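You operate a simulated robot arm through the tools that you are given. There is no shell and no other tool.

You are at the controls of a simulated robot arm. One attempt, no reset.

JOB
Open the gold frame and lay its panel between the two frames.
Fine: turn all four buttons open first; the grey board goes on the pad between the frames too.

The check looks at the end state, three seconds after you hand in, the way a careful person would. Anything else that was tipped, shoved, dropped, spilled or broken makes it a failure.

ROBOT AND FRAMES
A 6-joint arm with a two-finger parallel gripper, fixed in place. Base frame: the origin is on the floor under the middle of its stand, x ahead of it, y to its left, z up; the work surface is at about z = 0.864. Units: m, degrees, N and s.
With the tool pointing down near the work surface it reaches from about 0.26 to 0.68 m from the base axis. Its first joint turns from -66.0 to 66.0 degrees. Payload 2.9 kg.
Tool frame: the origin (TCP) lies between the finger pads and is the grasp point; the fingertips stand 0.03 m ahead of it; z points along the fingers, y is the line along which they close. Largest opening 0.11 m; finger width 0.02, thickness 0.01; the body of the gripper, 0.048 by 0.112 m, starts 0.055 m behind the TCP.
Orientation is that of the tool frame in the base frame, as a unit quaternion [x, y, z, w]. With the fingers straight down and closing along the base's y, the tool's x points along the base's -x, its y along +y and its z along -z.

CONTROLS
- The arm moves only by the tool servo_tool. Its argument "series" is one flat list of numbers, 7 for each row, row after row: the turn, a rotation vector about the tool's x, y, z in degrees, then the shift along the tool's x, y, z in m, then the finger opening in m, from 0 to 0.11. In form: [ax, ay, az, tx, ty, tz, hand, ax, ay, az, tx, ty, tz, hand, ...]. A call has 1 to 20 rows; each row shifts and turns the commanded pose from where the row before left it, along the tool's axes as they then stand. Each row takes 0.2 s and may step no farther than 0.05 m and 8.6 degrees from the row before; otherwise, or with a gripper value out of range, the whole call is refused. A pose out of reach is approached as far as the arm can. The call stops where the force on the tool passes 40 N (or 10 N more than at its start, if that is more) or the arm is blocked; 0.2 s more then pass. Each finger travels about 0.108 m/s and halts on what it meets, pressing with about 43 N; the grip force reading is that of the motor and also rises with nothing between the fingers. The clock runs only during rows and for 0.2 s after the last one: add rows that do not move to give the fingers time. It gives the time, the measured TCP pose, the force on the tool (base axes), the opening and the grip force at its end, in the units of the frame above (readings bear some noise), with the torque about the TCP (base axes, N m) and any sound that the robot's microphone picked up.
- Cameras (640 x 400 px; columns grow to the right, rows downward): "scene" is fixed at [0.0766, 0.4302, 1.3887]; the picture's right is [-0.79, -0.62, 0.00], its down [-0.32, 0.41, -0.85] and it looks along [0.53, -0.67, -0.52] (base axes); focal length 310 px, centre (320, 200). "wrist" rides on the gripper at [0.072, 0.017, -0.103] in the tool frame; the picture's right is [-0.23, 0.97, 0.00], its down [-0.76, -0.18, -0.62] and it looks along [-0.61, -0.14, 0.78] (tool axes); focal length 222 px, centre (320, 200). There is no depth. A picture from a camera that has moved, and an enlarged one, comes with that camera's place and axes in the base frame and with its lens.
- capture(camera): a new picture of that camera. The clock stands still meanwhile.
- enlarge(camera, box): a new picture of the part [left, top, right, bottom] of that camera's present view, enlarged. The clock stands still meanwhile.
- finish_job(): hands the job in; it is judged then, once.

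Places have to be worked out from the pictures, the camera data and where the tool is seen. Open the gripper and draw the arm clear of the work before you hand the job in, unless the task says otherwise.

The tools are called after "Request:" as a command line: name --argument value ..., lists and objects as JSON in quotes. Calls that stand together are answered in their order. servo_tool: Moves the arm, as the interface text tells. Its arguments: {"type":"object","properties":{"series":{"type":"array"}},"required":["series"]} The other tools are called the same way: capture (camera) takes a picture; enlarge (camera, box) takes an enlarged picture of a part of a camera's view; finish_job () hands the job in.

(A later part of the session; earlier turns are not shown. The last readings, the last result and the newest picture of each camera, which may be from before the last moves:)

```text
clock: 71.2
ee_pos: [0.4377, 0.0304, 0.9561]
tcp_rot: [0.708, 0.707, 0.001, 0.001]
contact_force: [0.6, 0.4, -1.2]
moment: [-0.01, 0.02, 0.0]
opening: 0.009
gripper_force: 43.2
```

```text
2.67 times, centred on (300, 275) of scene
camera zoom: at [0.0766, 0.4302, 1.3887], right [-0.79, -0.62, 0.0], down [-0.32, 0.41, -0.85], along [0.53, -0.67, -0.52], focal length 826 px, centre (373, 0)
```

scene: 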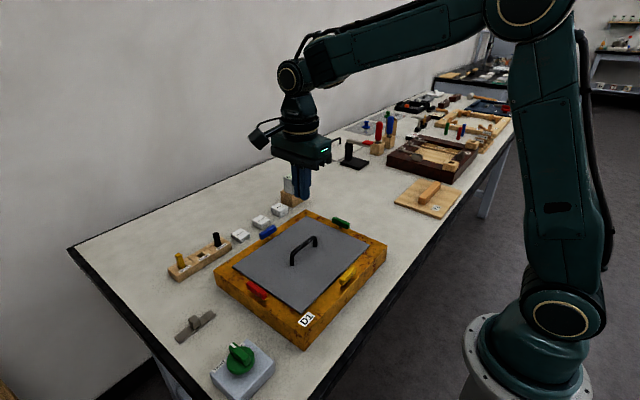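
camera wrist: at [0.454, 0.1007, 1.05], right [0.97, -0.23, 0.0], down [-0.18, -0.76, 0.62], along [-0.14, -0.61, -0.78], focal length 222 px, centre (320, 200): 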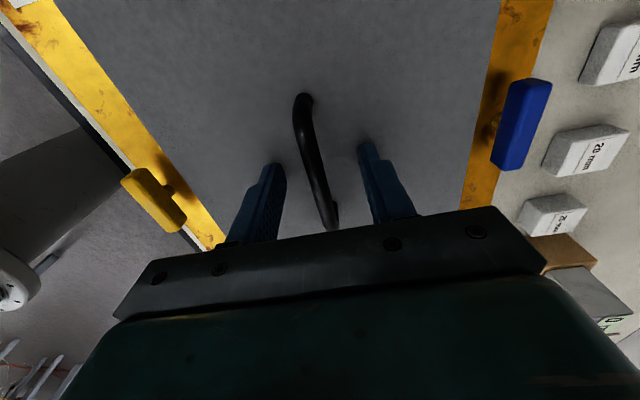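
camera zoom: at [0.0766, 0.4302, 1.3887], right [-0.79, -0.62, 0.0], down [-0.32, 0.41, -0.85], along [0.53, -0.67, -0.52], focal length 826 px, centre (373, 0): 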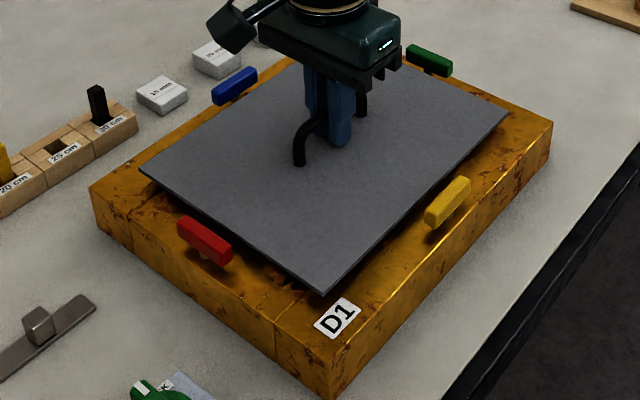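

Now the board rises level with the hand and is clear of the buttons. I keep lifting slowly.

Request:
servo_tool --series '[0, 0, 0, 0, 0, -0.004, 0.0, 0, 0, 0, 0, 0, -0.005, 0.0, 0, 0, 0, 0, 0, -0.005, 0.0, 0, 0, 0, 0, 0, -0.005, 0.0, 0, 0, 0, 0, 0, -0.006, 0.0, 0, 0, 0, 0, 0, -0.006, 0.0, 0, 0, 0, 0, 0, -0.006, 0.0, 0, 0, 0, 0, 0, -0.005, 0.0, 0, 0, 0, 0, 0, 0, 0.0]'

Request:
enlarge --camera "scene" --box '[200, 180, 400, 350]'

Request:
capture --camera "wrist"

```text
clock: 73.2
ee_pos: [0.4355, 0.0288, 0.9977]
tcp_rot: [0.707, 0.707, 0.001, 0.0]
contact_force: [0.1, 0.1, -0.9]
moment: [-0.02, -0.02, 0.02]
opening: 0.0088
gripper_force: 43.1
```

```text
2.35 times, centred on (300, 265) of scene
camera zoom: at [0.0766, 0.4302, 1.3887], right [-0.79, -0.62, 0.0], down [-0.32, 0.41, -0.85], along [0.53, -0.67, -0.52], focal length 729 px, centre (367, 47)
```

zoom: 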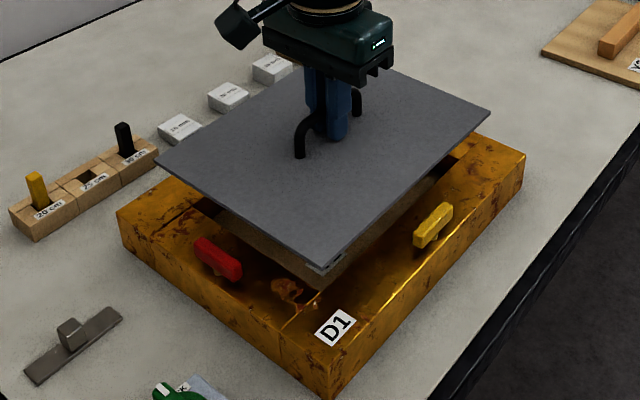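

```text
taken
camera wrist: at [0.4528, 0.1004, 1.101], right [0.97, -0.23, 0.0], down [-0.18, -0.76, 0.62], along [-0.14, -0.61, -0.78], focal length 222 px, centre (320, 200)
```

wrist: 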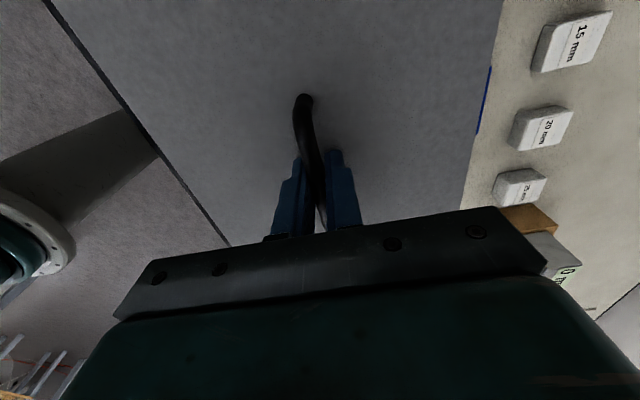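

The board is up and a light wooden panel is visible beneath in the frame. I enlarge to see it.

Request:
enlarge --camera "scene" --box '[240, 230, 360, 330]'

Request:
enlarge --camera "scene" --box '[280, 250, 340, 300]'

```text
4.00 times, centred on (300, 280) of scene
camera zoom: at [0.0766, 0.4302, 1.3887], right [-0.79, -0.62, 0.0], down [-0.32, 0.41, -0.85], along [0.53, -0.67, -0.52], focal length 1239 px, centre (400, -120)
```

zoom: 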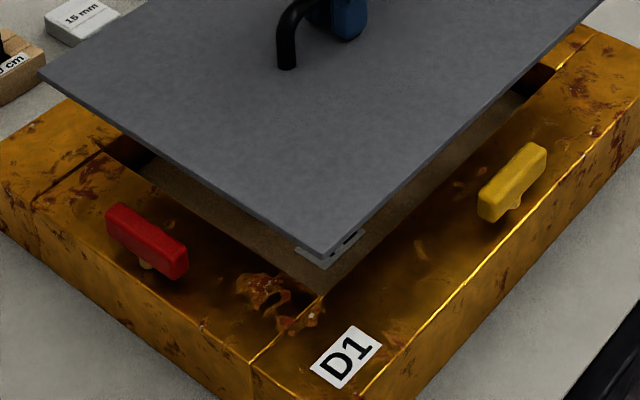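

```text
8.00 times, centred on (310, 275) of scene
camera zoom: at [0.0766, 0.4302, 1.3887], right [-0.79, -0.62, 0.0], down [-0.32, 0.41, -0.85], along [0.53, -0.67, -0.52], focal length 2478 px, centre (400, -400)
```

zoom: 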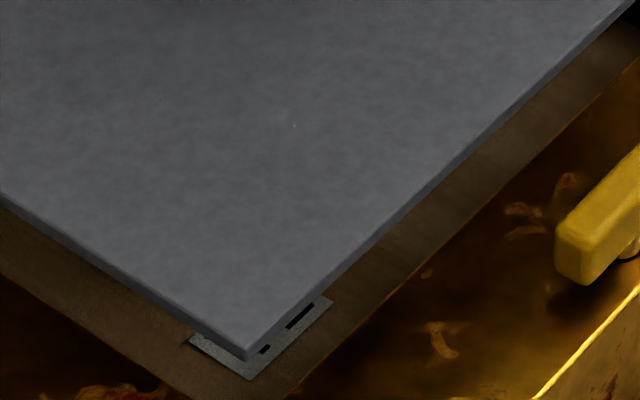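

There is a separate wooden panel inside the frame with its own label (likely Y1). I raise the board further and carry it slowly toward −y, to see the panel's size before choosing spots.

Request:
servo_tool --series '[0, 0, 0, 0, 0, -0.007, 0.0, 0, 0, 0, 0, 0, -0.01, 0.0, 0, 0, 0, 0, 0, -0.01, 0.0, 0, 0, 0, 0, 0, -0.01, 0.0, 0, 0, 0, 0, 0, -0.01, 0.0, 0, 0, 0, 0, 0, -0.005, 0.0, 0, 0, 0, -0.006, 0.001, 0, 0.0, 0, 0, 0, -0.012, 0.003, 0, 0.0, 0, 0, 0, -0.018, 0.004, 0, 0.0, 0, 0, 0, -0.02, 0.004, 0, 0.0, 0, 0, 0, -0.02, 0.004, 0, 0.0, 0, 0, 0, -0.02, 0.004, 0, 0.0, 0, 0, 0, -0.02, 0.004, 0, 0.0, 0, 0, 0, -0.02, 0.004, 0, 0.0, 0, 0, 0, -0.02, 0.004, 0, 0.0, 0, 0, 0, -0.02, 0.004, 0, 0.0, 0, 0, 0, -0.02, 0.004, 0, 0.0, 0, 0, 0, -0.012, 0.003, 0, 0.0, 0, 0, 0, -0.006, 0.001, 0, 0.0, 0, 0, 0, 0, 0, 0, 0.0]'

Request:
capture --camera "scene"

Request:
enlarge --camera "scene" --box '[190, 190, 400, 360]'

Request:
capture --camera "wrist"

```text
clock: 77.4
ee_pos: [0.4788, -0.1835, 1.0505]
tcp_rot: [0.708, 0.706, 0.0, 0.001]
contact_force: [0.0, 0.6, -0.4]
moment: [0.02, -0.03, -0.04]
opening: 0.0089
gripper_force: 42.9
```

```text
taken
```

scene: 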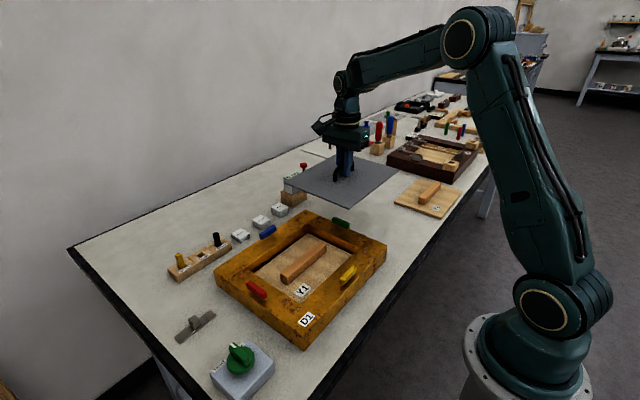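

```text
2.35 times, centred on (295, 275) of scene
camera zoom: at [0.0767, 0.4302, 1.3887], right [-0.79, -0.62, 0.0], down [-0.32, 0.41, -0.85], along [0.53, -0.67, -0.52], focal length 729 px, centre (379, 24)
```

zoom: 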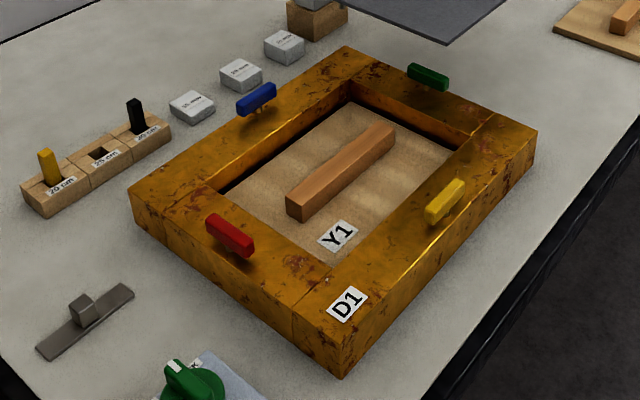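

```text
taken
camera wrist: at [0.4967, -0.113, 1.1534], right [0.97, -0.23, 0.0], down [-0.18, -0.76, 0.62], along [-0.14, -0.61, -0.78], focal length 222 px, centre (320, 200)
```

wrist: 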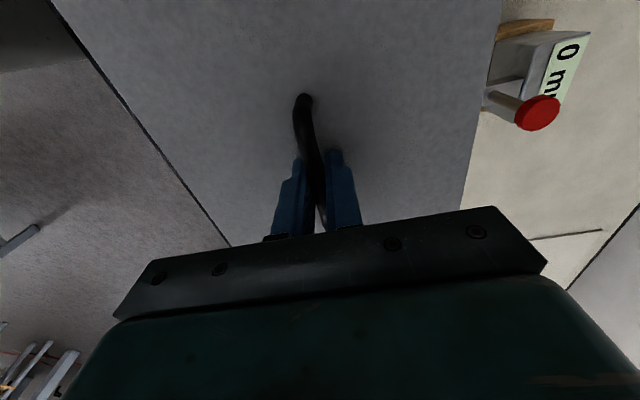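

Inside D1 is panel Y1 with a wooden handle, matching Y2. Plan: grey board at about (0.53, −0.38) beside Y2, panel Y1 at about (0.34, −0.247) between D1 and Y2; both lie between the frames. I move −y first (clear of the red-knobbed gauge), then +x.

Request:
servo_tool --series '[0, 0, 0, -0.01, 0, 0, 0.0, 0, 0, 0, -0.018, 0, 0, 0.0, 0, 0, 0, -0.02, 0, 0, 0.0, 0, 0, 0, -0.02, 0, 0, 0.0, 0, 0, 0, -0.02, 0, 0, 0.0, 0, 0, 0, -0.02, 0, 0, 0.0, 0, 0, 0, -0.02, 0, 0, 0.0, 0, 0, 0, -0.02, 0, 0, 0.0, 0, 0, 0, -0.02, 0, 0, 0.0, 0, 0, 0, -0.018, 0, 0, 0.0, 0, 0, 0, -0.0105, 0, 0, 0.0, 0, 0, 0, 0, 0.01, 0, 0.0, 0, 0, 0, 0, 0.016, 0, 0.0, 0, 0, 0, 0, 0.016, 0, 0.0, 0, 0, 0, 0, 0.0092, 0, 0.0, 0, 0, 0, 0, 0, 0, 0.0]'

Request:
capture --camera "scene"

Request:
enlarge --camera "scene" --box '[280, 110, 480, 240]'

Request:
capture --camera "wrist"

```text
clock: 80.8
ee_pos: [0.5297, -0.3818, 1.0489]
tcp_rot: [0.708, 0.706, 0.001, 0.001]
contact_force: [0.4, 0.2, -0.9]
moment: [-0.04, -0.01, 0.0]
opening: 0.0086
gripper_force: 43.2
```

```text
taken
```

scene: 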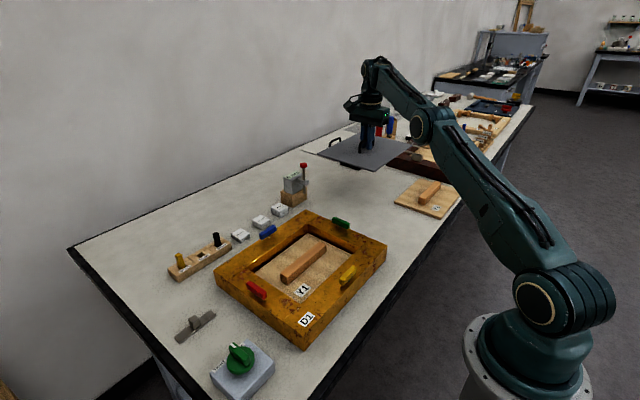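

```text
3.08 times, centred on (380, 175) of scene
camera zoom: at [0.0766, 0.4302, 1.3887], right [-0.79, -0.62, 0.0], down [-0.32, 0.41, -0.85], along [0.53, -0.67, -0.52], focal length 953 px, centre (135, 277)
```

zoom: 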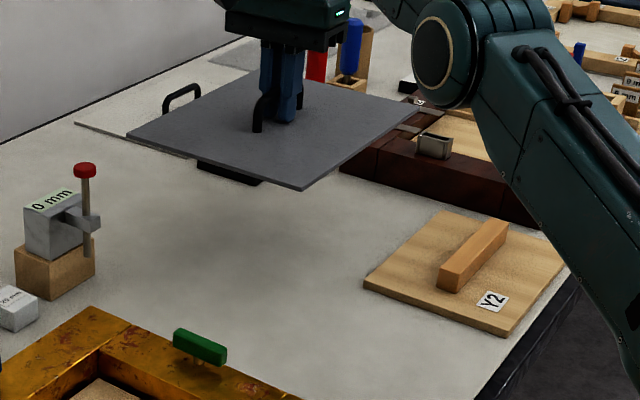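

```text
taken
camera wrist: at [0.5467, -0.311, 1.1528], right [0.97, -0.23, 0.0], down [-0.18, -0.76, 0.62], along [-0.14, -0.61, -0.78], focal length 222 px, centre (320, 200)
```

wrist: 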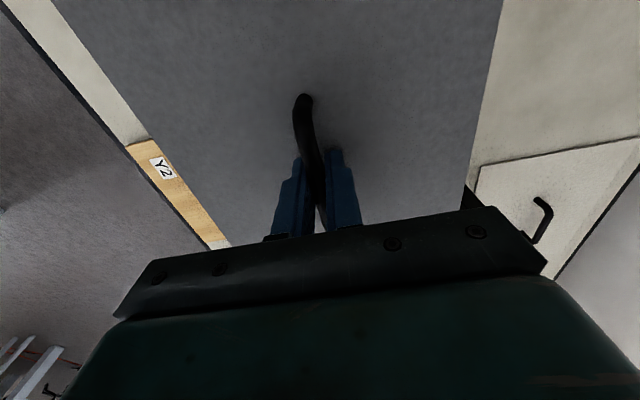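

The board hovers between the frames; the footprint would come within ~1 cm of the black stand's base, so I shift it +y 14 mm and −x 5 mm, then lower slowly.

Request:
servo_tool --series '[0, 0, 0, 0.007, -0.0025, 0, 0.0, 0, 0, 0, 0.007, -0.0025, 0, 0.0, 0, 0, 0, 0, 0, 0.008, 0.0, 0, 0, 0, 0, 0, 0.014, 0.0, 0, 0, 0, 0, 0, 0.015, 0.0, 0, 0, 0, 0, 0, 0.015, 0.0, 0, 0, 0, 0, 0, 0.015, 0.0, 0, 0, 0, 0, 0, 0.015, 0.0, 0, 0, 0, 0, 0, 0.015, 0.0, 0, 0, 0, 0, 0, 0.012, 0.0, 0, 0, 0, 0, 0, 0.008, 0.0, 0, 0, 0, 0, 0, 0, 0.0]'

Request:
enlarge --camera "scene" --box '[280, 110, 480, 240]'

Request:
capture --camera "wrist"

```text
clock: 83.4
ee_pos: [0.5258, -0.3683, 0.9332]
tcp_rot: [0.708, 0.706, 0.001, 0.001]
contact_force: [0.3, -0.2, -0.3]
moment: [0.01, -0.03, 0.0]
opening: 0.009
gripper_force: 43.3
```

```text
3.08 times, centred on (380, 175) of scene
camera zoom: at [0.0766, 0.4302, 1.3887], right [-0.79, -0.62, 0.0], down [-0.32, 0.41, -0.85], along [0.53, -0.67, -0.52], focal length 953 px, centre (135, 277)
```

zoom: 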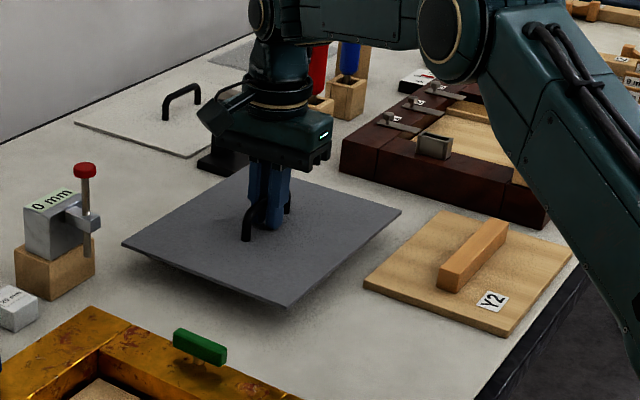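

```text
taken
camera wrist: at [0.5427, -0.2969, 1.0363], right [0.97, -0.23, 0.0], down [-0.18, -0.76, 0.62], along [-0.14, -0.61, -0.78], focal length 222 px, centre (320, 200)
```

wrist: 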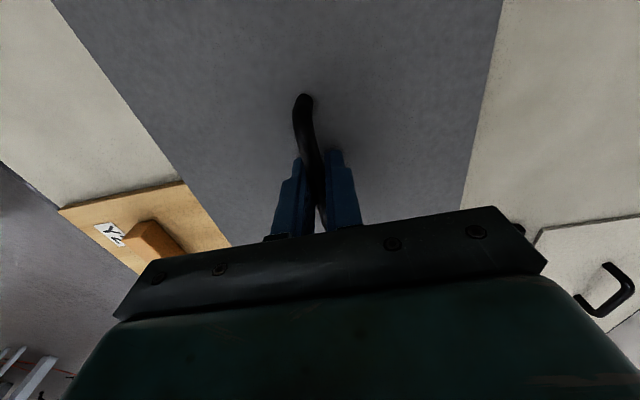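

About 3 cm above the table with clear space all round. I lower the last bit slowly, watching for contact.

Request:
servo_tool --series '[0, 0, 0, 0, 0, 0.008, 0.0, 0, 0, 0, 0, 0, 0.008, 0.0, 0, 0, 0, 0, 0, 0.006, 0.0, 0, 0, 0, 0, 0, 0.003, 0.0, 0, 0, 0, 0, 0, 0.0015, 0.0, 0, 0, 0, 0, 0, 0, 0.0]'

Request:
servo_tool --series '[0, 0, 0, 0, 0, 0.0015, 0.0, 0, 0, 0, 0, 0, 0, 0.0]'

Request:
enlarge --camera "scene" --box '[310, 160, 430, 240]'

```text
clock: 84.8
ee_pos: [0.5266, -0.3686, 0.9083]
tcp_rot: [0.707, 0.707, 0.001, 0.0]
contact_force: [0.6, 0.6, -1.9]
moment: [0.04, -0.02, -0.04]
opening: 0.0088
gripper_force: 43.6
```

```text
clock: 85.4
ee_pos: [0.5256, -0.3675, 0.9062]
tcp_rot: [0.708, 0.706, 0.001, 0.001]
contact_force: [0.2, -0.3, -2.0]
moment: [0.01, 0.02, 0.02]
opening: 0.009
gripper_force: 42.8
```

```text
5.00 times, centred on (370, 200) of scene
camera zoom: at [0.0766, 0.4302, 1.3887], right [-0.79, -0.62, 0.0], down [-0.32, 0.41, -0.85], along [0.53, -0.67, -0.52], focal length 1548 px, centre (70, 200)
```

zoom: 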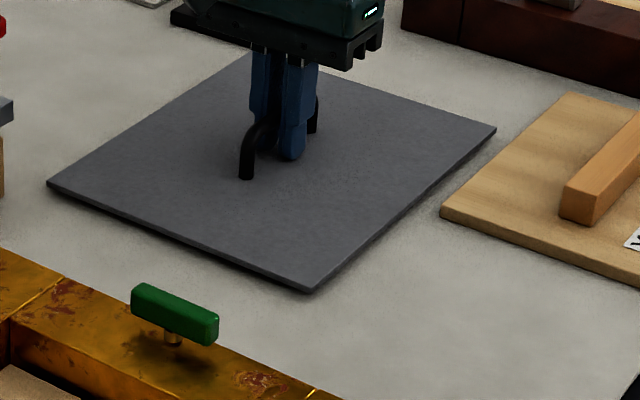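

Request:
servo_tool --series '[0, 0, 0, 0, 0, 0.0015, 0.0, 0, 0, 0, 0, 0, 0, 0.0]'

Request:
servo_tool --series '[0, 0, 0, 0, 0, 0.001, 0.0, 0, 0, 0, 0, 0, 0, 0.0]'

```text
clock: 86.0
ee_pos: [0.5261, -0.3687, 0.904]
tcp_rot: [0.707, 0.707, 0.0, 0.002]
contact_force: [0.0, -0.1, -1.1]
moment: [0.0, 0.01, 0.0]
opening: 0.0088
gripper_force: 43.3
```

```text
clock: 86.6
ee_pos: [0.5264, -0.367, 0.9036]
tcp_rot: [0.707, 0.707, 0.001, 0.001]
contact_force: [-0.2, 0.0, -1.2]
moment: [-0.01, -0.02, -0.01]
opening: 0.0088
gripper_force: 43.2
```

Request:
servo_tool --series '[0, 0, 0, 0, 0, 0.001, 0.0, 0, 0, 0, 0, 0, 0, 0.0]'

Request:
servo_tool --series '[0, 0, 0, 0, 0, 0.001, 0.0, 0, 0, 0, 0, 0, 0, 0.0]'

Request:
enlarge --camera "scene" --box '[310, 160, 430, 240]'

```text
clock: 87.2
ee_pos: [0.5264, -0.3677, 0.902]
tcp_rot: [0.707, 0.707, 0.0, 0.001]
contact_force: [-0.9, 0.6, -2.1]
moment: [-0.02, 0.02, 0.03]
opening: 0.009
gripper_force: 43.3
```

```text
clock: 87.8
ee_pos: [0.5259, -0.3672, 0.9004]
tcp_rot: [0.708, 0.707, 0.001, 0.001]
contact_force: [0.1, 0.1, -1.0]
moment: [0.02, 0.02, -0.04]
opening: 0.0089
gripper_force: 43.5
```

```text
5.00 times, centred on (370, 200) of scene
camera zoom: at [0.0766, 0.4302, 1.3887], right [-0.79, -0.62, 0.0], down [-0.32, 0.41, -0.85], along [0.53, -0.67, -0.52], focal length 1548 px, centre (70, 200)
```

zoom: 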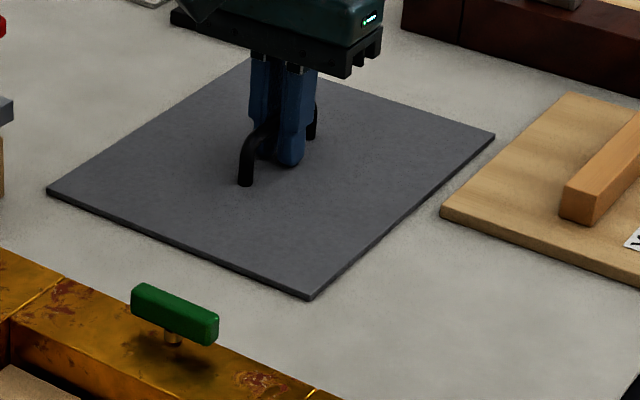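

Request:
servo_tool --series '[0, 0, 0, 0, 0, 0.001, 0.0, 0, 0, 0, 0, 0, 0, 0.0]'

Request:
servo_tool --series '[0, 0, 0, 0, 0, 0.001, 0.0, 0, 0, 0, 0, 0, 0, 0.0]'

```text
clock: 88.4
ee_pos: [0.5268, -0.3691, 0.8997]
tcp_rot: [0.709, 0.705, 0.001, 0.0]
contact_force: [0.6, -0.6, -0.9]
moment: [-0.03, -0.02, 0.0]
opening: 0.0089
gripper_force: 43.0
```

```text
clock: 89.0
ee_pos: [0.5265, -0.368, 0.9009]
tcp_rot: [0.708, 0.706, 0.001, 0.001]
contact_force: [-3.0, 2.2, 7.5]
moment: [0.43, 0.04, 0.01]
opening: 0.0087
gripper_force: 43.9
```

Contact felt (+7.5 N): the board rests on the table. I open the fingers and rise straight up.

Request:
servo_tool --series '[0, 0, 0, 0, 0, -0.0005, 0.009, 0, 0, 0, 0, 0, 0, 0.02, 0, 0, 0, 0, 0, 0, 0.04, 0, 0, 0, 0, 0, 0, 0.05, 0, 0, 0, 0, 0, -0.02, 0.05, 0, 0, 0, 0, 0, -0.04, 0.05, 0, 0, 0, 0, 0, -0.045, 0.05, 0, 0, 0, 0, 0, -0.045, 0.05, 0, 0, 0, 0, 0, 0, 0.05]'

Request:
capture --camera "scene"

Request:
capture --camera "wrist"

```text
clock: 91.0
ee_pos: [0.5266, -0.3688, 1.0474]
tcp_rot: [0.708, 0.706, 0.0, 0.001]
contact_force: [-0.2, -0.2, -0.2]
moment: [0.01, -0.01, 0.0]
opening: 0.0502
gripper_force: 0.0
```

```text
taken
```

scene: 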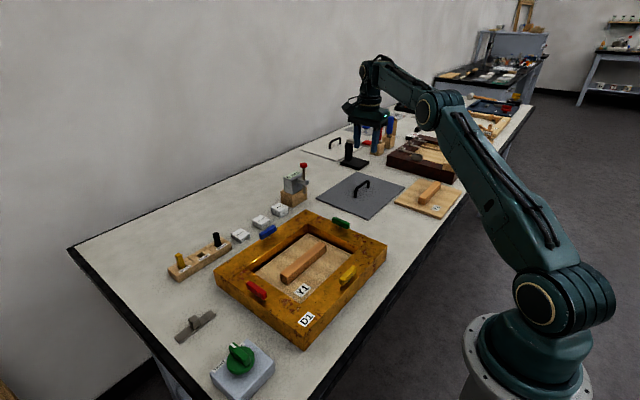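

```text
taken
camera wrist: at [0.5433, -0.2984, 1.1514], right [0.97, -0.23, 0.0], down [-0.18, -0.76, 0.62], along [-0.14, -0.61, -0.78], focal length 222 px, centre (320, 200)
```

wrist: 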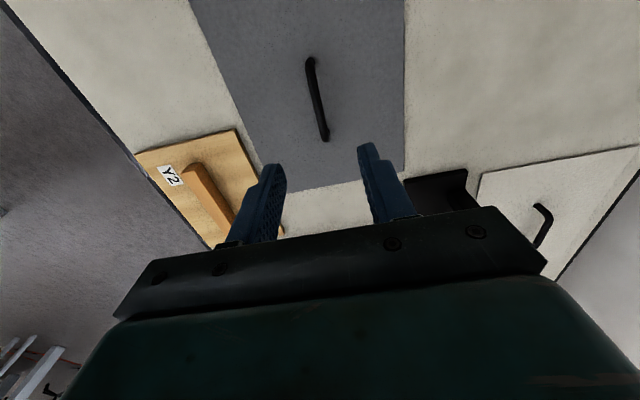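

The grey board lies flat beside Y2, clear of everything (its −x edge ≈0.429, Y2's +y edge ≈−0.377). Now I go above the open frame to examine panel Y1 and its handle.

Request:
servo_tool --series '[0, 0, 0, 0.0399, -0.0093, 0, 0.05, 0, 0, 0, 0.0399, -0.0093, 0, 0.05, 0, 0, 0, 0.0399, -0.0093, 0, 0.05, 0, 0, 0, 0.0399, -0.0093, 0, 0.05, 0, 0, 0, 0.0399, -0.0093, 0, 0.05, 0, 0, 0, 0.0399, -0.0093, 0, 0.05, 0, 0, 0, 0.0399, -0.0093, 0, 0.05, 0, 0, 0, 0.0399, -0.0093, 0, 0.05, 0, 0, 0, 0.0399, -0.0093, 0, 0.05, 0, 0, 0, 0.0399, -0.0093, 0, 0.05, 0, 0, 0, 0, 0, 0, 0.05, 0, 0, 0, 0, 0, 0, 0.05]'

Request:
capture --camera "wrist"

Request:
enlarge --camera "wrist" --box '[200, 20, 460, 200]'

Request:
enlarge --camera "scene" --box '[200, 200, 400, 350]'

Request:
enlarge --camera "scene" --box '[290, 130, 490, 280]'

```text
clock: 93.6
ee_pos: [0.433, 0.0296, 1.0484]
tcp_rot: [0.708, 0.707, 0.0, 0.001]
contact_force: [0.4, 1.1, 0.5]
moment: [-0.02, -0.01, 0.01]
opening: 0.0502
gripper_force: 0.1
```

```text
taken
camera wrist: at [0.4498, 0.1022, 1.1516], right [0.97, -0.23, 0.0], down [-0.18, -0.76, 0.62], along [-0.14, -0.61, -0.78], focal length 222 px, centre (320, 200)
```

wrist: 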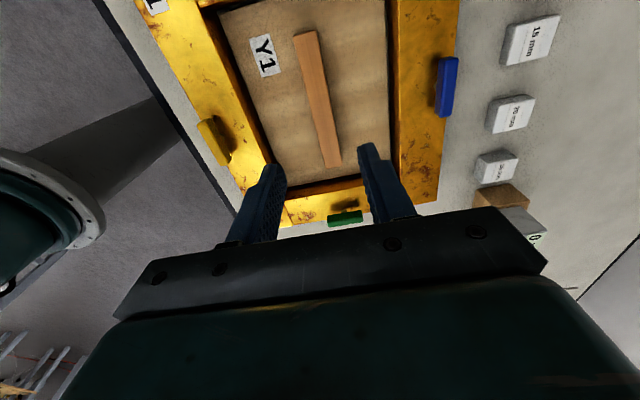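

```text
2.22 times, centred on (330, 110) of wrist
camera zoom: at [0.4498, 0.1022, 1.1516], right [0.97, -0.23, 0.0], down [-0.18, -0.76, 0.62], along [-0.14, -0.61, -0.78], focal length 494 px, centre (298, 400)
```

zoom: 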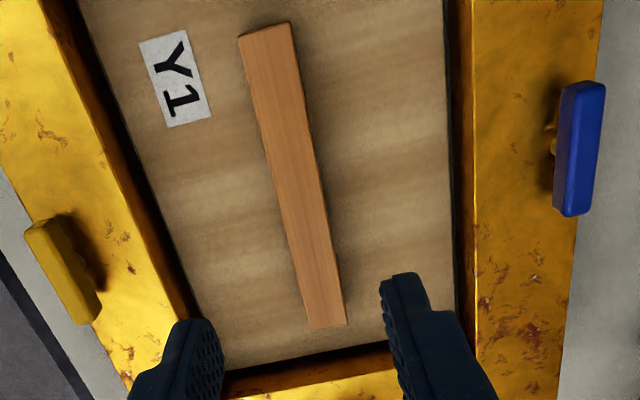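

```text
2.67 times, centred on (300, 275) of scene
camera zoom: at [0.0766, 0.4302, 1.3887], right [-0.79, -0.62, 0.0], down [-0.32, 0.41, -0.85], along [0.53, -0.67, -0.52], focal length 826 px, centre (373, 0)
```

zoom: 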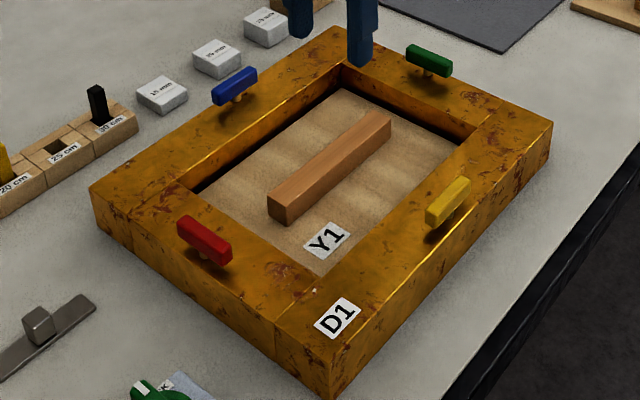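

```text
2.67 times, centred on (390, 205) of scene
camera zoom: at [0.0766, 0.4302, 1.3887], right [-0.79, -0.62, 0.0], down [-0.32, 0.41, -0.85], along [0.53, -0.67, -0.52], focal length 826 px, centre (133, 187)
```

zoom: 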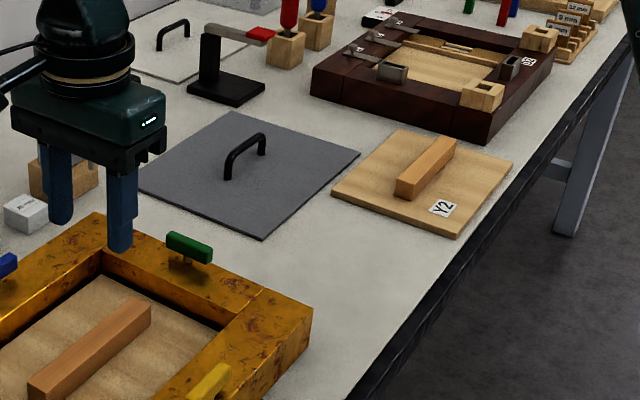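

Y1's handle is about 20 mm wide, along y, centred near (0.4343, 0.029), top ≈0.905; panel top ≈0.882. I descend over the handle with tips stopping just above the panel.

Request:
servo_tool --series '[0, 0, 0, 0, 0.0012, 0, 0.05, 0, 0, 0, 0, 0, 0.04, 0.05, 0, 0, 0, 0, 0, 0.04, 0.05, 0, 0, 0, 0, 0, 0.03, 0.05, 0, 0, 0, 0, 0, 0.01, 0.05, 0, 0, 0, 0, 0, 0, 0.05]'

Request:
capture --camera "wrist"

Request:
enlarge --camera "scene" --box '[240, 190, 360, 290]'

```text
clock: 95.0
ee_pos: [0.4346, 0.0308, 0.9289]
tcp_rot: [0.708, 0.706, 0.0, 0.0]
contact_force: [-0.1, 0.1, 0.0]
moment: [-0.01, 0.0, -0.03]
opening: 0.0502
gripper_force: 0.1
```

```text
taken
camera wrist: at [0.4513, 0.1017, 1.0311], right [0.97, -0.23, 0.0], down [-0.18, -0.76, 0.62], along [-0.14, -0.61, -0.78], focal length 222 px, centre (320, 200)
```

wrist: 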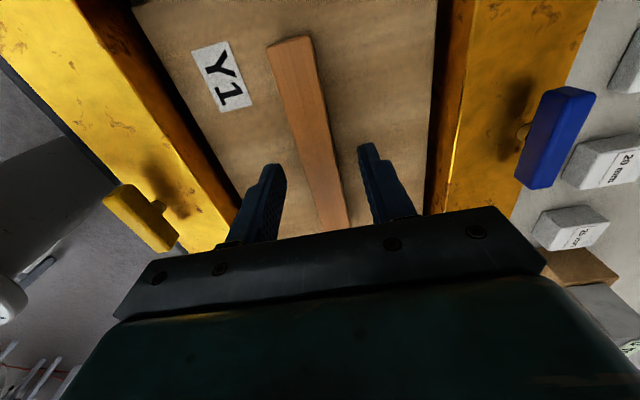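

```text
4.00 times, centred on (300, 240) of scene
camera zoom: at [0.0766, 0.4302, 1.3887], right [-0.79, -0.62, 0.0], down [-0.32, 0.41, -0.85], along [0.53, -0.67, -0.52], focal length 1239 px, centre (400, 40)
```

zoom: 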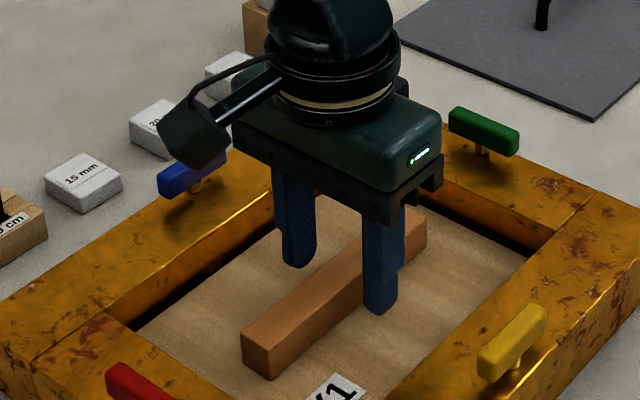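

Request:
servo_tool --series '[0, 0, 0, 0, 0, 0.006, 0.05, 0, 0, 0, 0, 0, 0.005, 0.05, 0, 0, 0, 0, 0, 0, 0.04, 0, 0, 0, 0, 0, 0, 0.03]'

Request:
servo_tool --series '[0, 0, 0, 0, 0, 0, 0.015, 0, 0, 0, 0, 0, 0, 0.0, 0, 0, 0, 0, 0, 0, 0.0]'

Request:
enlarge --camera "scene" --box '[240, 190, 360, 290]'

```text
clock: 96.0
ee_pos: [0.434, 0.032, 0.9171]
tcp_rot: [0.707, 0.707, 0.001, 0.001]
contact_force: [-0.1, -0.3, -0.3]
moment: [-0.02, -0.05, -0.01]
opening: 0.03
gripper_force: 0.1
```

```text
clock: 96.8
ee_pos: [0.435, 0.0305, 0.9187]
tcp_rot: [0.708, 0.706, 0.001, 0.0]
contact_force: [2.0, -0.3, 0.0]
moment: [0.04, 0.05, 0.0]
opening: 0.0215
gripper_force: 43.2
```

```text
4.00 times, centred on (300, 240) of scene
camera zoom: at [0.0766, 0.4302, 1.3887], right [-0.79, -0.62, 0.0], down [-0.32, 0.41, -0.85], along [0.53, -0.67, -0.52], focal length 1239 px, centre (400, 40)
```

zoom: 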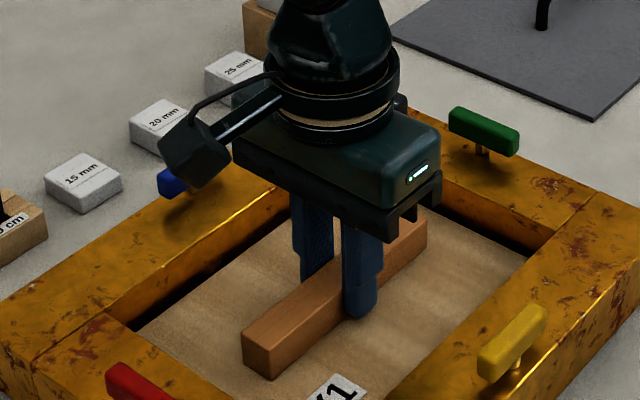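

Gripped the handle at 21.5 mm. I lift in very small steps and check that the panel follows freely.

Request:
servo_tool --series '[0, 0, 0, 0, 0, -0.002, 0.0, 0, 0, 0, 0, 0, -0.002, 0.0, 0, 0, 0, 0, 0, 0, 0.0]'

Request:
servo_tool --series '[0, 0, 0, 0, 0, -0.003, 0.0, 0, 0, 0, 0, 0, -0.003, 0.0, 0, 0, 0, 0, 0, -0.003, 0.0, 0, 0, 0, 0, 0, 0, 0.0]'

Request:
enlarge --camera "scene" --box '[200, 200, 400, 350]'

```text
clock: 97.6
ee_pos: [0.4354, 0.0319, 0.923]
tcp_rot: [0.708, 0.706, 0.001, 0.001]
contact_force: [-0.2, 0.2, -2.6]
moment: [0.0, -0.02, -0.01]
opening: 0.0215
gripper_force: 43.3
```

```text
clock: 98.6
ee_pos: [0.4355, 0.0308, 0.9322]
tcp_rot: [0.708, 0.707, 0.001, 0.001]
contact_force: [0.8, 0.5, -2.2]
moment: [0.03, 0.02, -0.01]
opening: 0.0214
gripper_force: 43.1
```

```text
2.67 times, centred on (300, 275) of scene
camera zoom: at [0.0767, 0.4302, 1.3887], right [-0.79, -0.62, 0.0], down [-0.32, 0.41, -0.85], along [0.53, -0.67, -0.52], focal length 826 px, centre (373, 0)
```

zoom: 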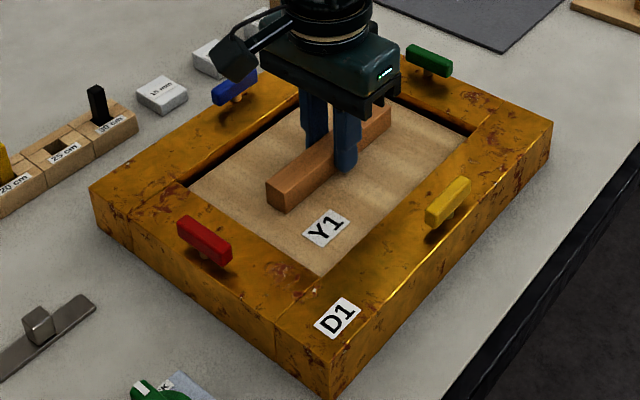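

The panel is rising freely. I continue lifting slowly until it is well clear of the rim and buttons.

Request:
servo_tool --series '[0, 0, 0, 0, 0, -0.004, 0.0, 0, 0, 0, 0, 0, -0.004, 0.0, 0, 0, 0, 0, 0, -0.005, 0.0, 0, 0, 0, 0, 0, -0.005, 0.0, 0, 0, 0, 0, 0, -0.005, 0.0, 0, 0, 0, 0, 0, -0.006, 0.0, 0, 0, 0, 0, 0, -0.006, 0.0, 0, 0, 0, 0, 0, -0.006, 0.0, 0, 0, 0, 0, 0, -0.006, 0.0, 0, 0, 0, 0, 0, -0.004, 0.0, 0, 0, 0, 0, 0, 0, 0.0]'

Request:
enlarge --camera "scene" --box '[200, 180, 400, 350]'

```text
clock: 101.0
ee_pos: [0.4334, 0.0312, 0.9835]
tcp_rot: [0.708, 0.706, 0.001, 0.001]
contact_force: [0.3, -0.6, -2.6]
moment: [0.0, -0.02, -0.01]
opening: 0.0215
gripper_force: 43.6
```

```text
2.35 times, centred on (300, 265) of scene
camera zoom: at [0.0767, 0.4302, 1.3887], right [-0.79, -0.62, 0.0], down [-0.32, 0.41, -0.85], along [0.53, -0.67, -0.52], focal length 729 px, centre (367, 47)
```

zoom: 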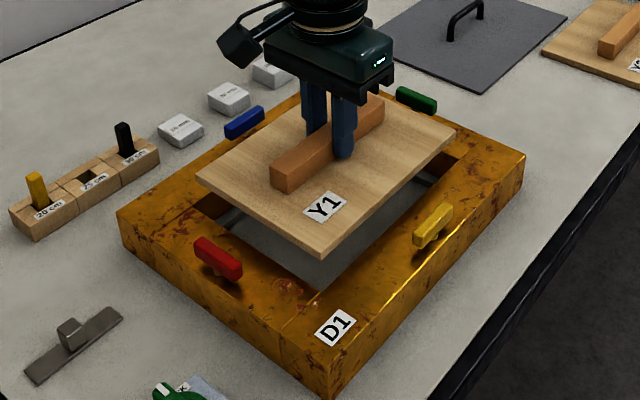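

Panel Y1 is out (about 0.147×0.203 m, centred on the grip). I raise it a bit more, then carry it gently to above (0.345, −0.249).

Request:
servo_tool --series '[0, 0, 0, 0, 0, -0.006, 0.0, 0, 0, 0, 0, 0, -0.008, 0.0, 0, 0, 0, 0, 0, -0.006, 0.0, 0, 0, 0, -0.009, -0.003, 0, 0.0, 0, 0, 0, -0.015, -0.005, 0, 0.0, 0, 0, 0, -0.02, -0.006, 0, 0.0, 0, 0, 0, -0.02, -0.006, 0, 0.0, 0, 0, 0, -0.02, -0.006, 0, 0.0, 0, 0, 0, -0.02, -0.006, 0, 0.0, 0, 0, 0, -0.02, -0.006, 0, 0.0, 0, 0, 0, -0.02, -0.006, 0, 0.0, 0, 0, 0, -0.02, -0.006, 0, 0.0, 0, 0, 0, -0.02, -0.006, 0, 0.0, 0, 0, 0, -0.02, -0.006, 0, 0.0, 0, 0, 0, -0.02, -0.006, 0, 0.0, 0, 0, 0, -0.02, -0.006, 0, 0.0, 0, 0, 0, -0.02, -0.006, 0, 0.0, 0, 0, 0, -0.01, -0.004, 0, 0.0, 0, 0, 0, 0, 0, 0, 0.0]'

Request:
capture --camera "scene"

Request:
enlarge --camera "scene" --box '[290, 150, 490, 300]'

Request:
capture --camera "wrist"

```text
clock: 105.0
ee_pos: [0.3491, -0.2427, 1.0035]
tcp_rot: [0.707, 0.707, 0.0, 0.001]
contact_force: [-0.6, -0.8, -1.3]
moment: [0.0, 0.02, 0.03]
opening: 0.0213
gripper_force: 42.9
```

```text
taken
```

scene: 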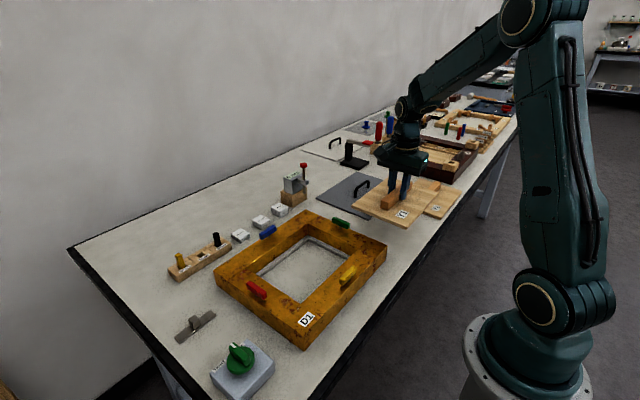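

```text
2.67 times, centred on (390, 225) of scene
camera zoom: at [0.0767, 0.4302, 1.3887], right [-0.79, -0.62, 0.0], down [-0.32, 0.41, -0.85], along [0.53, -0.67, -0.52], focal length 826 px, centre (133, 133)
```

zoom: 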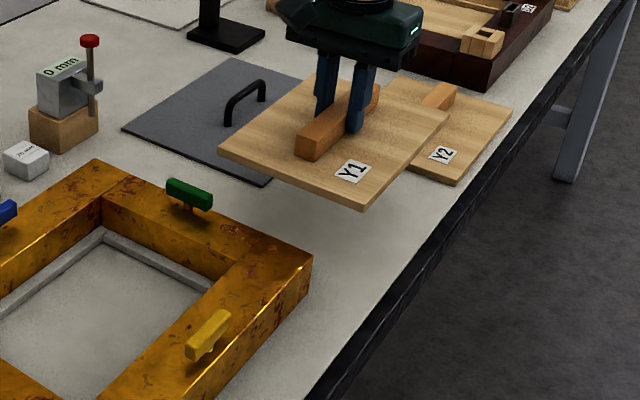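

```text
taken
camera wrist: at [0.3665, -0.1716, 1.1058], right [0.97, -0.23, 0.0], down [-0.18, -0.76, 0.62], along [-0.14, -0.61, -0.78], focal length 222 px, centre (320, 200)
```

wrist: 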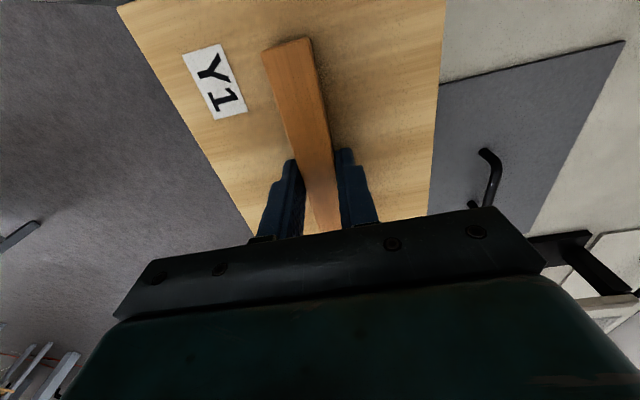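

The panel hovers between D1 and Y2. I shift 5 mm more to −y and lower to a few centimetres above the table to check clearances.

Request:
servo_tool --series '[0, 0, 0, -0.005, 0, 0, 0.0, 0, 0, 0, 0, 0, 0.006, 0.0, 0, 0, 0, 0, 0, 0.01, 0.0, 0, 0, 0, 0, 0, 0.012, 0.0, 0, 0, 0, 0, 0, 0.012, 0.0, 0, 0, 0, 0, 0, 0.012, 0.0, 0, 0, 0, 0, 0, 0.01, 0.0, 0, 0, 0, 0, 0, 0.006, 0.0, 0, 0, 0, 0, 0, 0, 0.0]'

Request:
enlarge --camera "scene" --box '[330, 160, 470, 265]'

Request:
capture --camera "wrist"

```text
clock: 107.0
ee_pos: [0.3505, -0.2468, 0.9324]
tcp_rot: [0.708, 0.706, 0.001, 0.001]
contact_force: [0.3, -0.9, -2.0]
moment: [0.0, -0.01, -0.01]
opening: 0.0214
gripper_force: 42.6
```

```text
3.81 times, centred on (400, 212) of scene
camera zoom: at [0.0767, 0.4302, 1.3887], right [-0.79, -0.62, 0.0], down [-0.32, 0.41, -0.85], along [0.53, -0.67, -0.52], focal length 1180 px, centre (15, 152)
```

zoom: 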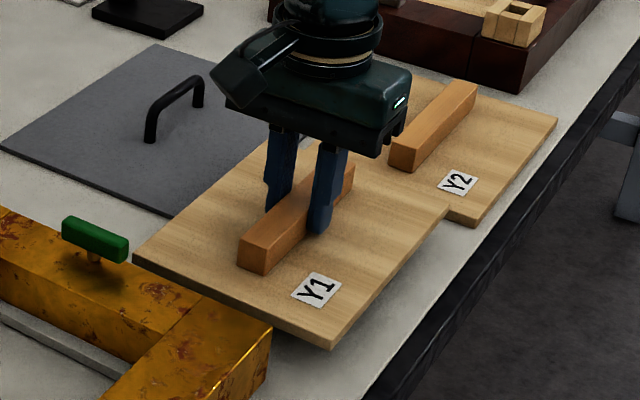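

```text
taken
camera wrist: at [0.3671, -0.1755, 1.0361], right [0.97, -0.23, 0.0], down [-0.18, -0.76, 0.62], along [-0.14, -0.61, -0.78], focal length 222 px, centre (320, 200)
```

wrist: 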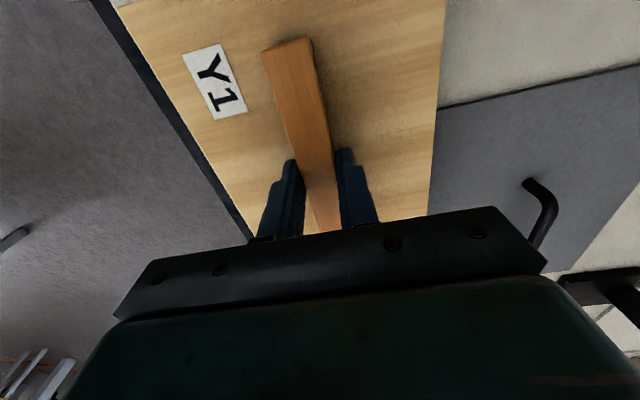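

The panel's +x edge would end only a few mm from the grey board, so I shift it −x by 10 mm (table light area continues to x≈0.25) and a touch −y, then lower slowly.

Request:
servo_tool --series '[0, 0, 0, -0.0015, -0.005, 0, 0.0, 0, 0, 0, -0.0015, -0.005, 0, 0.0, 0, 0, 0, 0, 0, 0.005, 0.0, 0, 0, 0, 0, 0, 0.005, 0.0, 0, 0, 0, 0, 0, 0.004, 0.0, 0, 0, 0, 0, 0, 0.002, 0.0, 0, 0, 0, 0, 0, 0, 0.0]'

Request:
enlarge --camera "scene" --box '[330, 160, 470, 265]'

Request:
capture --camera "wrist"

```text
clock: 108.6
ee_pos: [0.341, -0.2503, 0.9185]
tcp_rot: [0.708, 0.706, 0.0, 0.001]
contact_force: [0.2, 0.0, -2.5]
moment: [-0.01, 0.01, 0.01]
opening: 0.0215
gripper_force: 42.9
```

```text
3.81 times, centred on (400, 212) of scene
camera zoom: at [0.0766, 0.4302, 1.3887], right [-0.79, -0.62, 0.0], down [-0.32, 0.41, -0.85], along [0.53, -0.67, -0.52], focal length 1180 px, centre (15, 152)
```

zoom: 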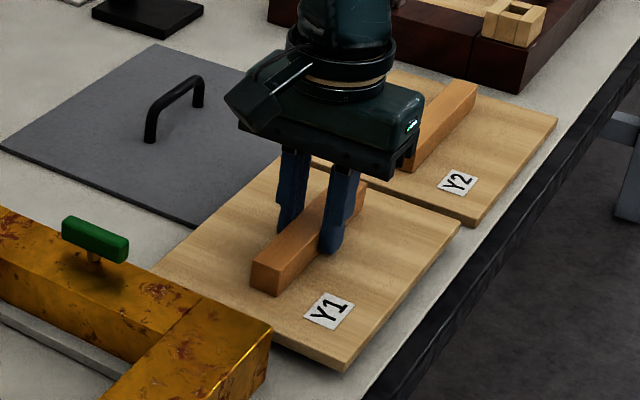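

```text
taken
camera wrist: at [0.3571, -0.1787, 1.021], right [0.97, -0.23, 0.0], down [-0.18, -0.76, 0.62], along [-0.14, -0.61, -0.78], focal length 222 px, centre (320, 200)
```

wrist: 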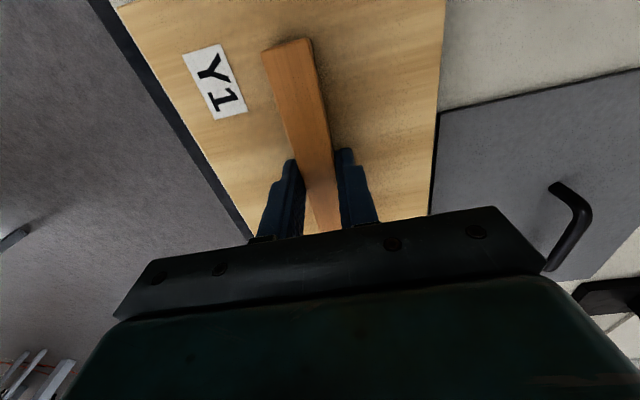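

Gap to Y2 is about 16 mm and to D1 about 26 mm, so I nudge +y 4 mm and continue down in small steps until contact.

Request:
servo_tool --series '[0, 0, 0, 0.004, 0, 0, 0.0, 0, 0, 0, 0, 0, 0.002, 0.0, 0, 0, 0, 0, 0, 0.0015, 0.0, 0, 0, 0, 0, 0, 0, 0.0]'

Request:
servo_tool --series '[0, 0, 0, 0, 0, 0.0015, 0.0, 0, 0, 0, 0, 0, 0, 0.0]'

Request:
servo_tool --series '[0, 0, 0, 0, 0, 0.0015, 0.0, 0, 0, 0, 0, 0, 0, 0.0]'

Request:
enlarge --camera "scene" --box '[330, 160, 470, 265]'

```text
clock: 109.6
ee_pos: [0.3389, -0.246, 0.9137]
tcp_rot: [0.708, 0.706, 0.001, 0.001]
contact_force: [-1.1, 0.2, -2.7]
moment: [0.01, -0.03, 0.05]
opening: 0.0213
gripper_force: 42.9
```

```text
clock: 110.2
ee_pos: [0.3403, -0.2463, 0.9121]
tcp_rot: [0.707, 0.707, 0.001, 0.0]
contact_force: [0.6, -1.2, -2.4]
moment: [0.01, 0.02, -0.01]
opening: 0.0217
gripper_force: 42.8
```

```text
clock: 110.8
ee_pos: [0.3394, -0.2454, 0.9115]
tcp_rot: [0.708, 0.707, 0.0, 0.001]
contact_force: [0.2, 0.0, -2.0]
moment: [-0.01, 0.01, 0.02]
opening: 0.0216
gripper_force: 42.9
```

```text
3.81 times, centred on (400, 212) of scene
camera zoom: at [0.0766, 0.4302, 1.3887], right [-0.79, -0.62, 0.0], down [-0.32, 0.41, -0.85], along [0.53, -0.67, -0.52], focal length 1180 px, centre (15, 152)
```

zoom: 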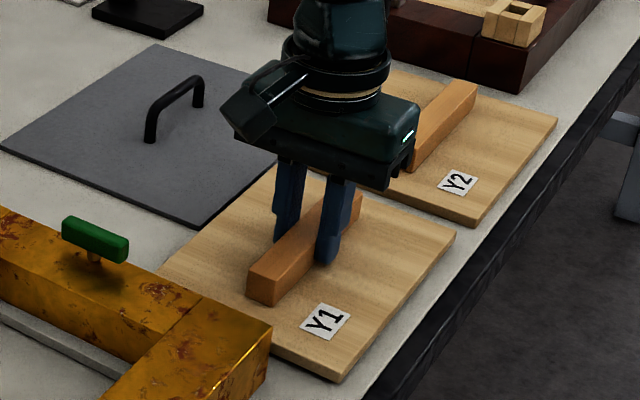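

Request:
servo_tool --series '[0, 0, 0, 0, 0, 0.0015, 0.0, 0, 0, 0, 0, 0, 0, 0.0]'

Request:
servo_tool --series '[0, 0, 0, 0, 0, 0.001, 0.0, 0, 0, 0, 0, 0, 0, 0.0]'

Request:
servo_tool --series '[0, 0, 0, 0, 0, 0.001, 0.0, 0, 0, 0, 0, 0, 0, 0.0]'

```text
clock: 111.4
ee_pos: [0.3412, -0.2462, 0.9101]
tcp_rot: [0.708, 0.706, 0.001, 0.0]
contact_force: [0.8, -0.2, -2.2]
moment: [0.0, -0.01, -0.01]
opening: 0.0214
gripper_force: 42.5
```

```text
clock: 112.0
ee_pos: [0.3398, -0.2461, 0.9082]
tcp_rot: [0.707, 0.707, 0.001, 0.001]
contact_force: [0.2, 0.1, -2.4]
moment: [0.0, 0.03, -0.02]
opening: 0.0212
gripper_force: 42.6
```

```text
clock: 112.6
ee_pos: [0.3399, -0.2474, 0.9084]
tcp_rot: [0.708, 0.706, 0.001, 0.001]
contact_force: [-0.7, 0.7, -2.5]
moment: [0.01, 0.03, 0.01]
opening: 0.0212
gripper_force: 42.9
```

Request:
servo_tool --series '[0, 0, 0, 0, 0, 0.001, 0.0, 0, 0, 0, 0, 0, 0, 0.0]'

Request:
servo_tool --series '[0, 0, 0, 0, 0, 0.001, 0.0, 0, 0, 0, 0, 0, 0, 0.0]'

Request:
enlarge --camera "scene" --box '[370, 200, 450, 265]'

```text
clock: 113.2
ee_pos: [0.3411, -0.2466, 0.9082]
tcp_rot: [0.708, 0.706, 0.002, 0.001]
contact_force: [-6.7, 6.0, 25.4]
moment: [0.49, 0.35, 0.02]
opening: 0.0214
gripper_force: 42.8
```

```text
clock: 113.8
ee_pos: [0.3407, -0.2474, 0.9074]
tcp_rot: [0.707, 0.707, 0.001, 0.002]
contact_force: [-7.3, 8.2, 34.6]
moment: [0.22, 0.31, -0.02]
opening: 0.0215
gripper_force: 43.3
```

```text
6.15 times, centred on (410, 232) of scene
camera zoom: at [0.0761, 0.4307, 1.3886], right [-0.79, -0.62, 0.0], down [-0.32, 0.41, -0.85], along [0.53, -0.67, -0.52], focal length 1906 px, centre (-234, 0)
```

zoom: 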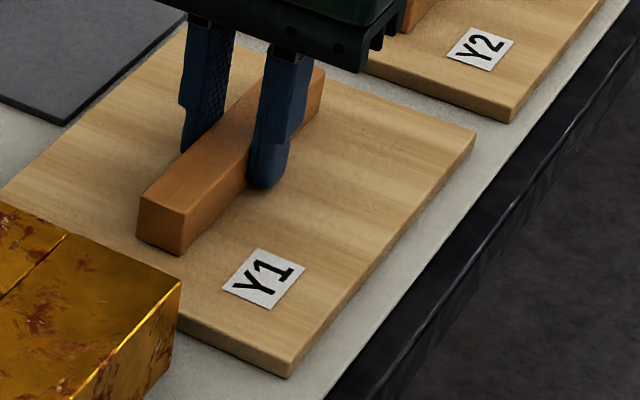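

The panel is down on the table (strong upward contact). I back off about 1.3 mm to relieve the push, open the fingers, and rise.

Request:
servo_tool --series '[0, 0, 0, 0, 0, -0.0013, 0.0, 0, 0, 0, 0, 0, 0, 0.0]'

Request:
servo_tool --series '[0, 0, 0, 0, 0, 0, 0.022, 0, 0, 0, 0, 0, 0, 0.03, 0, 0, 0, 0, 0, 0, 0.045, 0, 0, 0, 0, 0, 0, 0.05, 0, 0, 0, 0, 0, -0.015, 0.05, 0, 0, 0, 0, 0, -0.04, 0.05, 0, 0, 0, 0, 0, -0.045, 0.05, 0, 0, 0, 0, 0, -0.045, 0.05, 0, 0, 0, 0, 0, 0, 0.05]'

Request:
capture --camera "scene"

Request:
capture --camera "wrist"

```text
clock: 114.4
ee_pos: [0.3421, -0.2469, 0.9059]
tcp_rot: [0.708, 0.706, 0.001, 0.001]
contact_force: [-3.1, 2.6, 15.4]
moment: [-0.15, 0.12, 0.02]
opening: 0.0215
gripper_force: 43.3
```

```text
clock: 116.4
ee_pos: [0.3389, -0.245, 1.0534]
tcp_rot: [0.708, 0.707, 0.0, 0.001]
contact_force: [-0.6, 0.0, 0.4]
moment: [-0.02, -0.02, 0.0]
opening: 0.0502
gripper_force: 0.0
```

```text
taken
```

scene: 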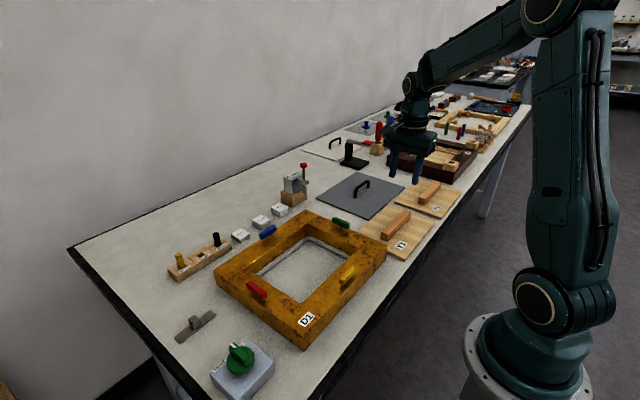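

```text
taken
camera wrist: at [0.3571, -0.1739, 1.1566], right [0.97, -0.23, 0.0], down [-0.18, -0.76, 0.62], along [-0.14, -0.61, -0.78], focal length 222 px, centre (320, 200)
```

wrist: 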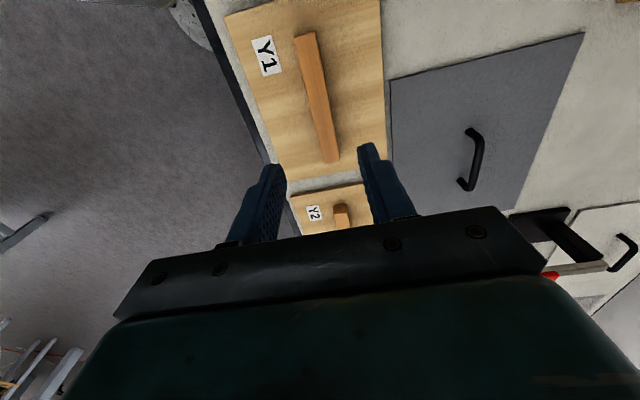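

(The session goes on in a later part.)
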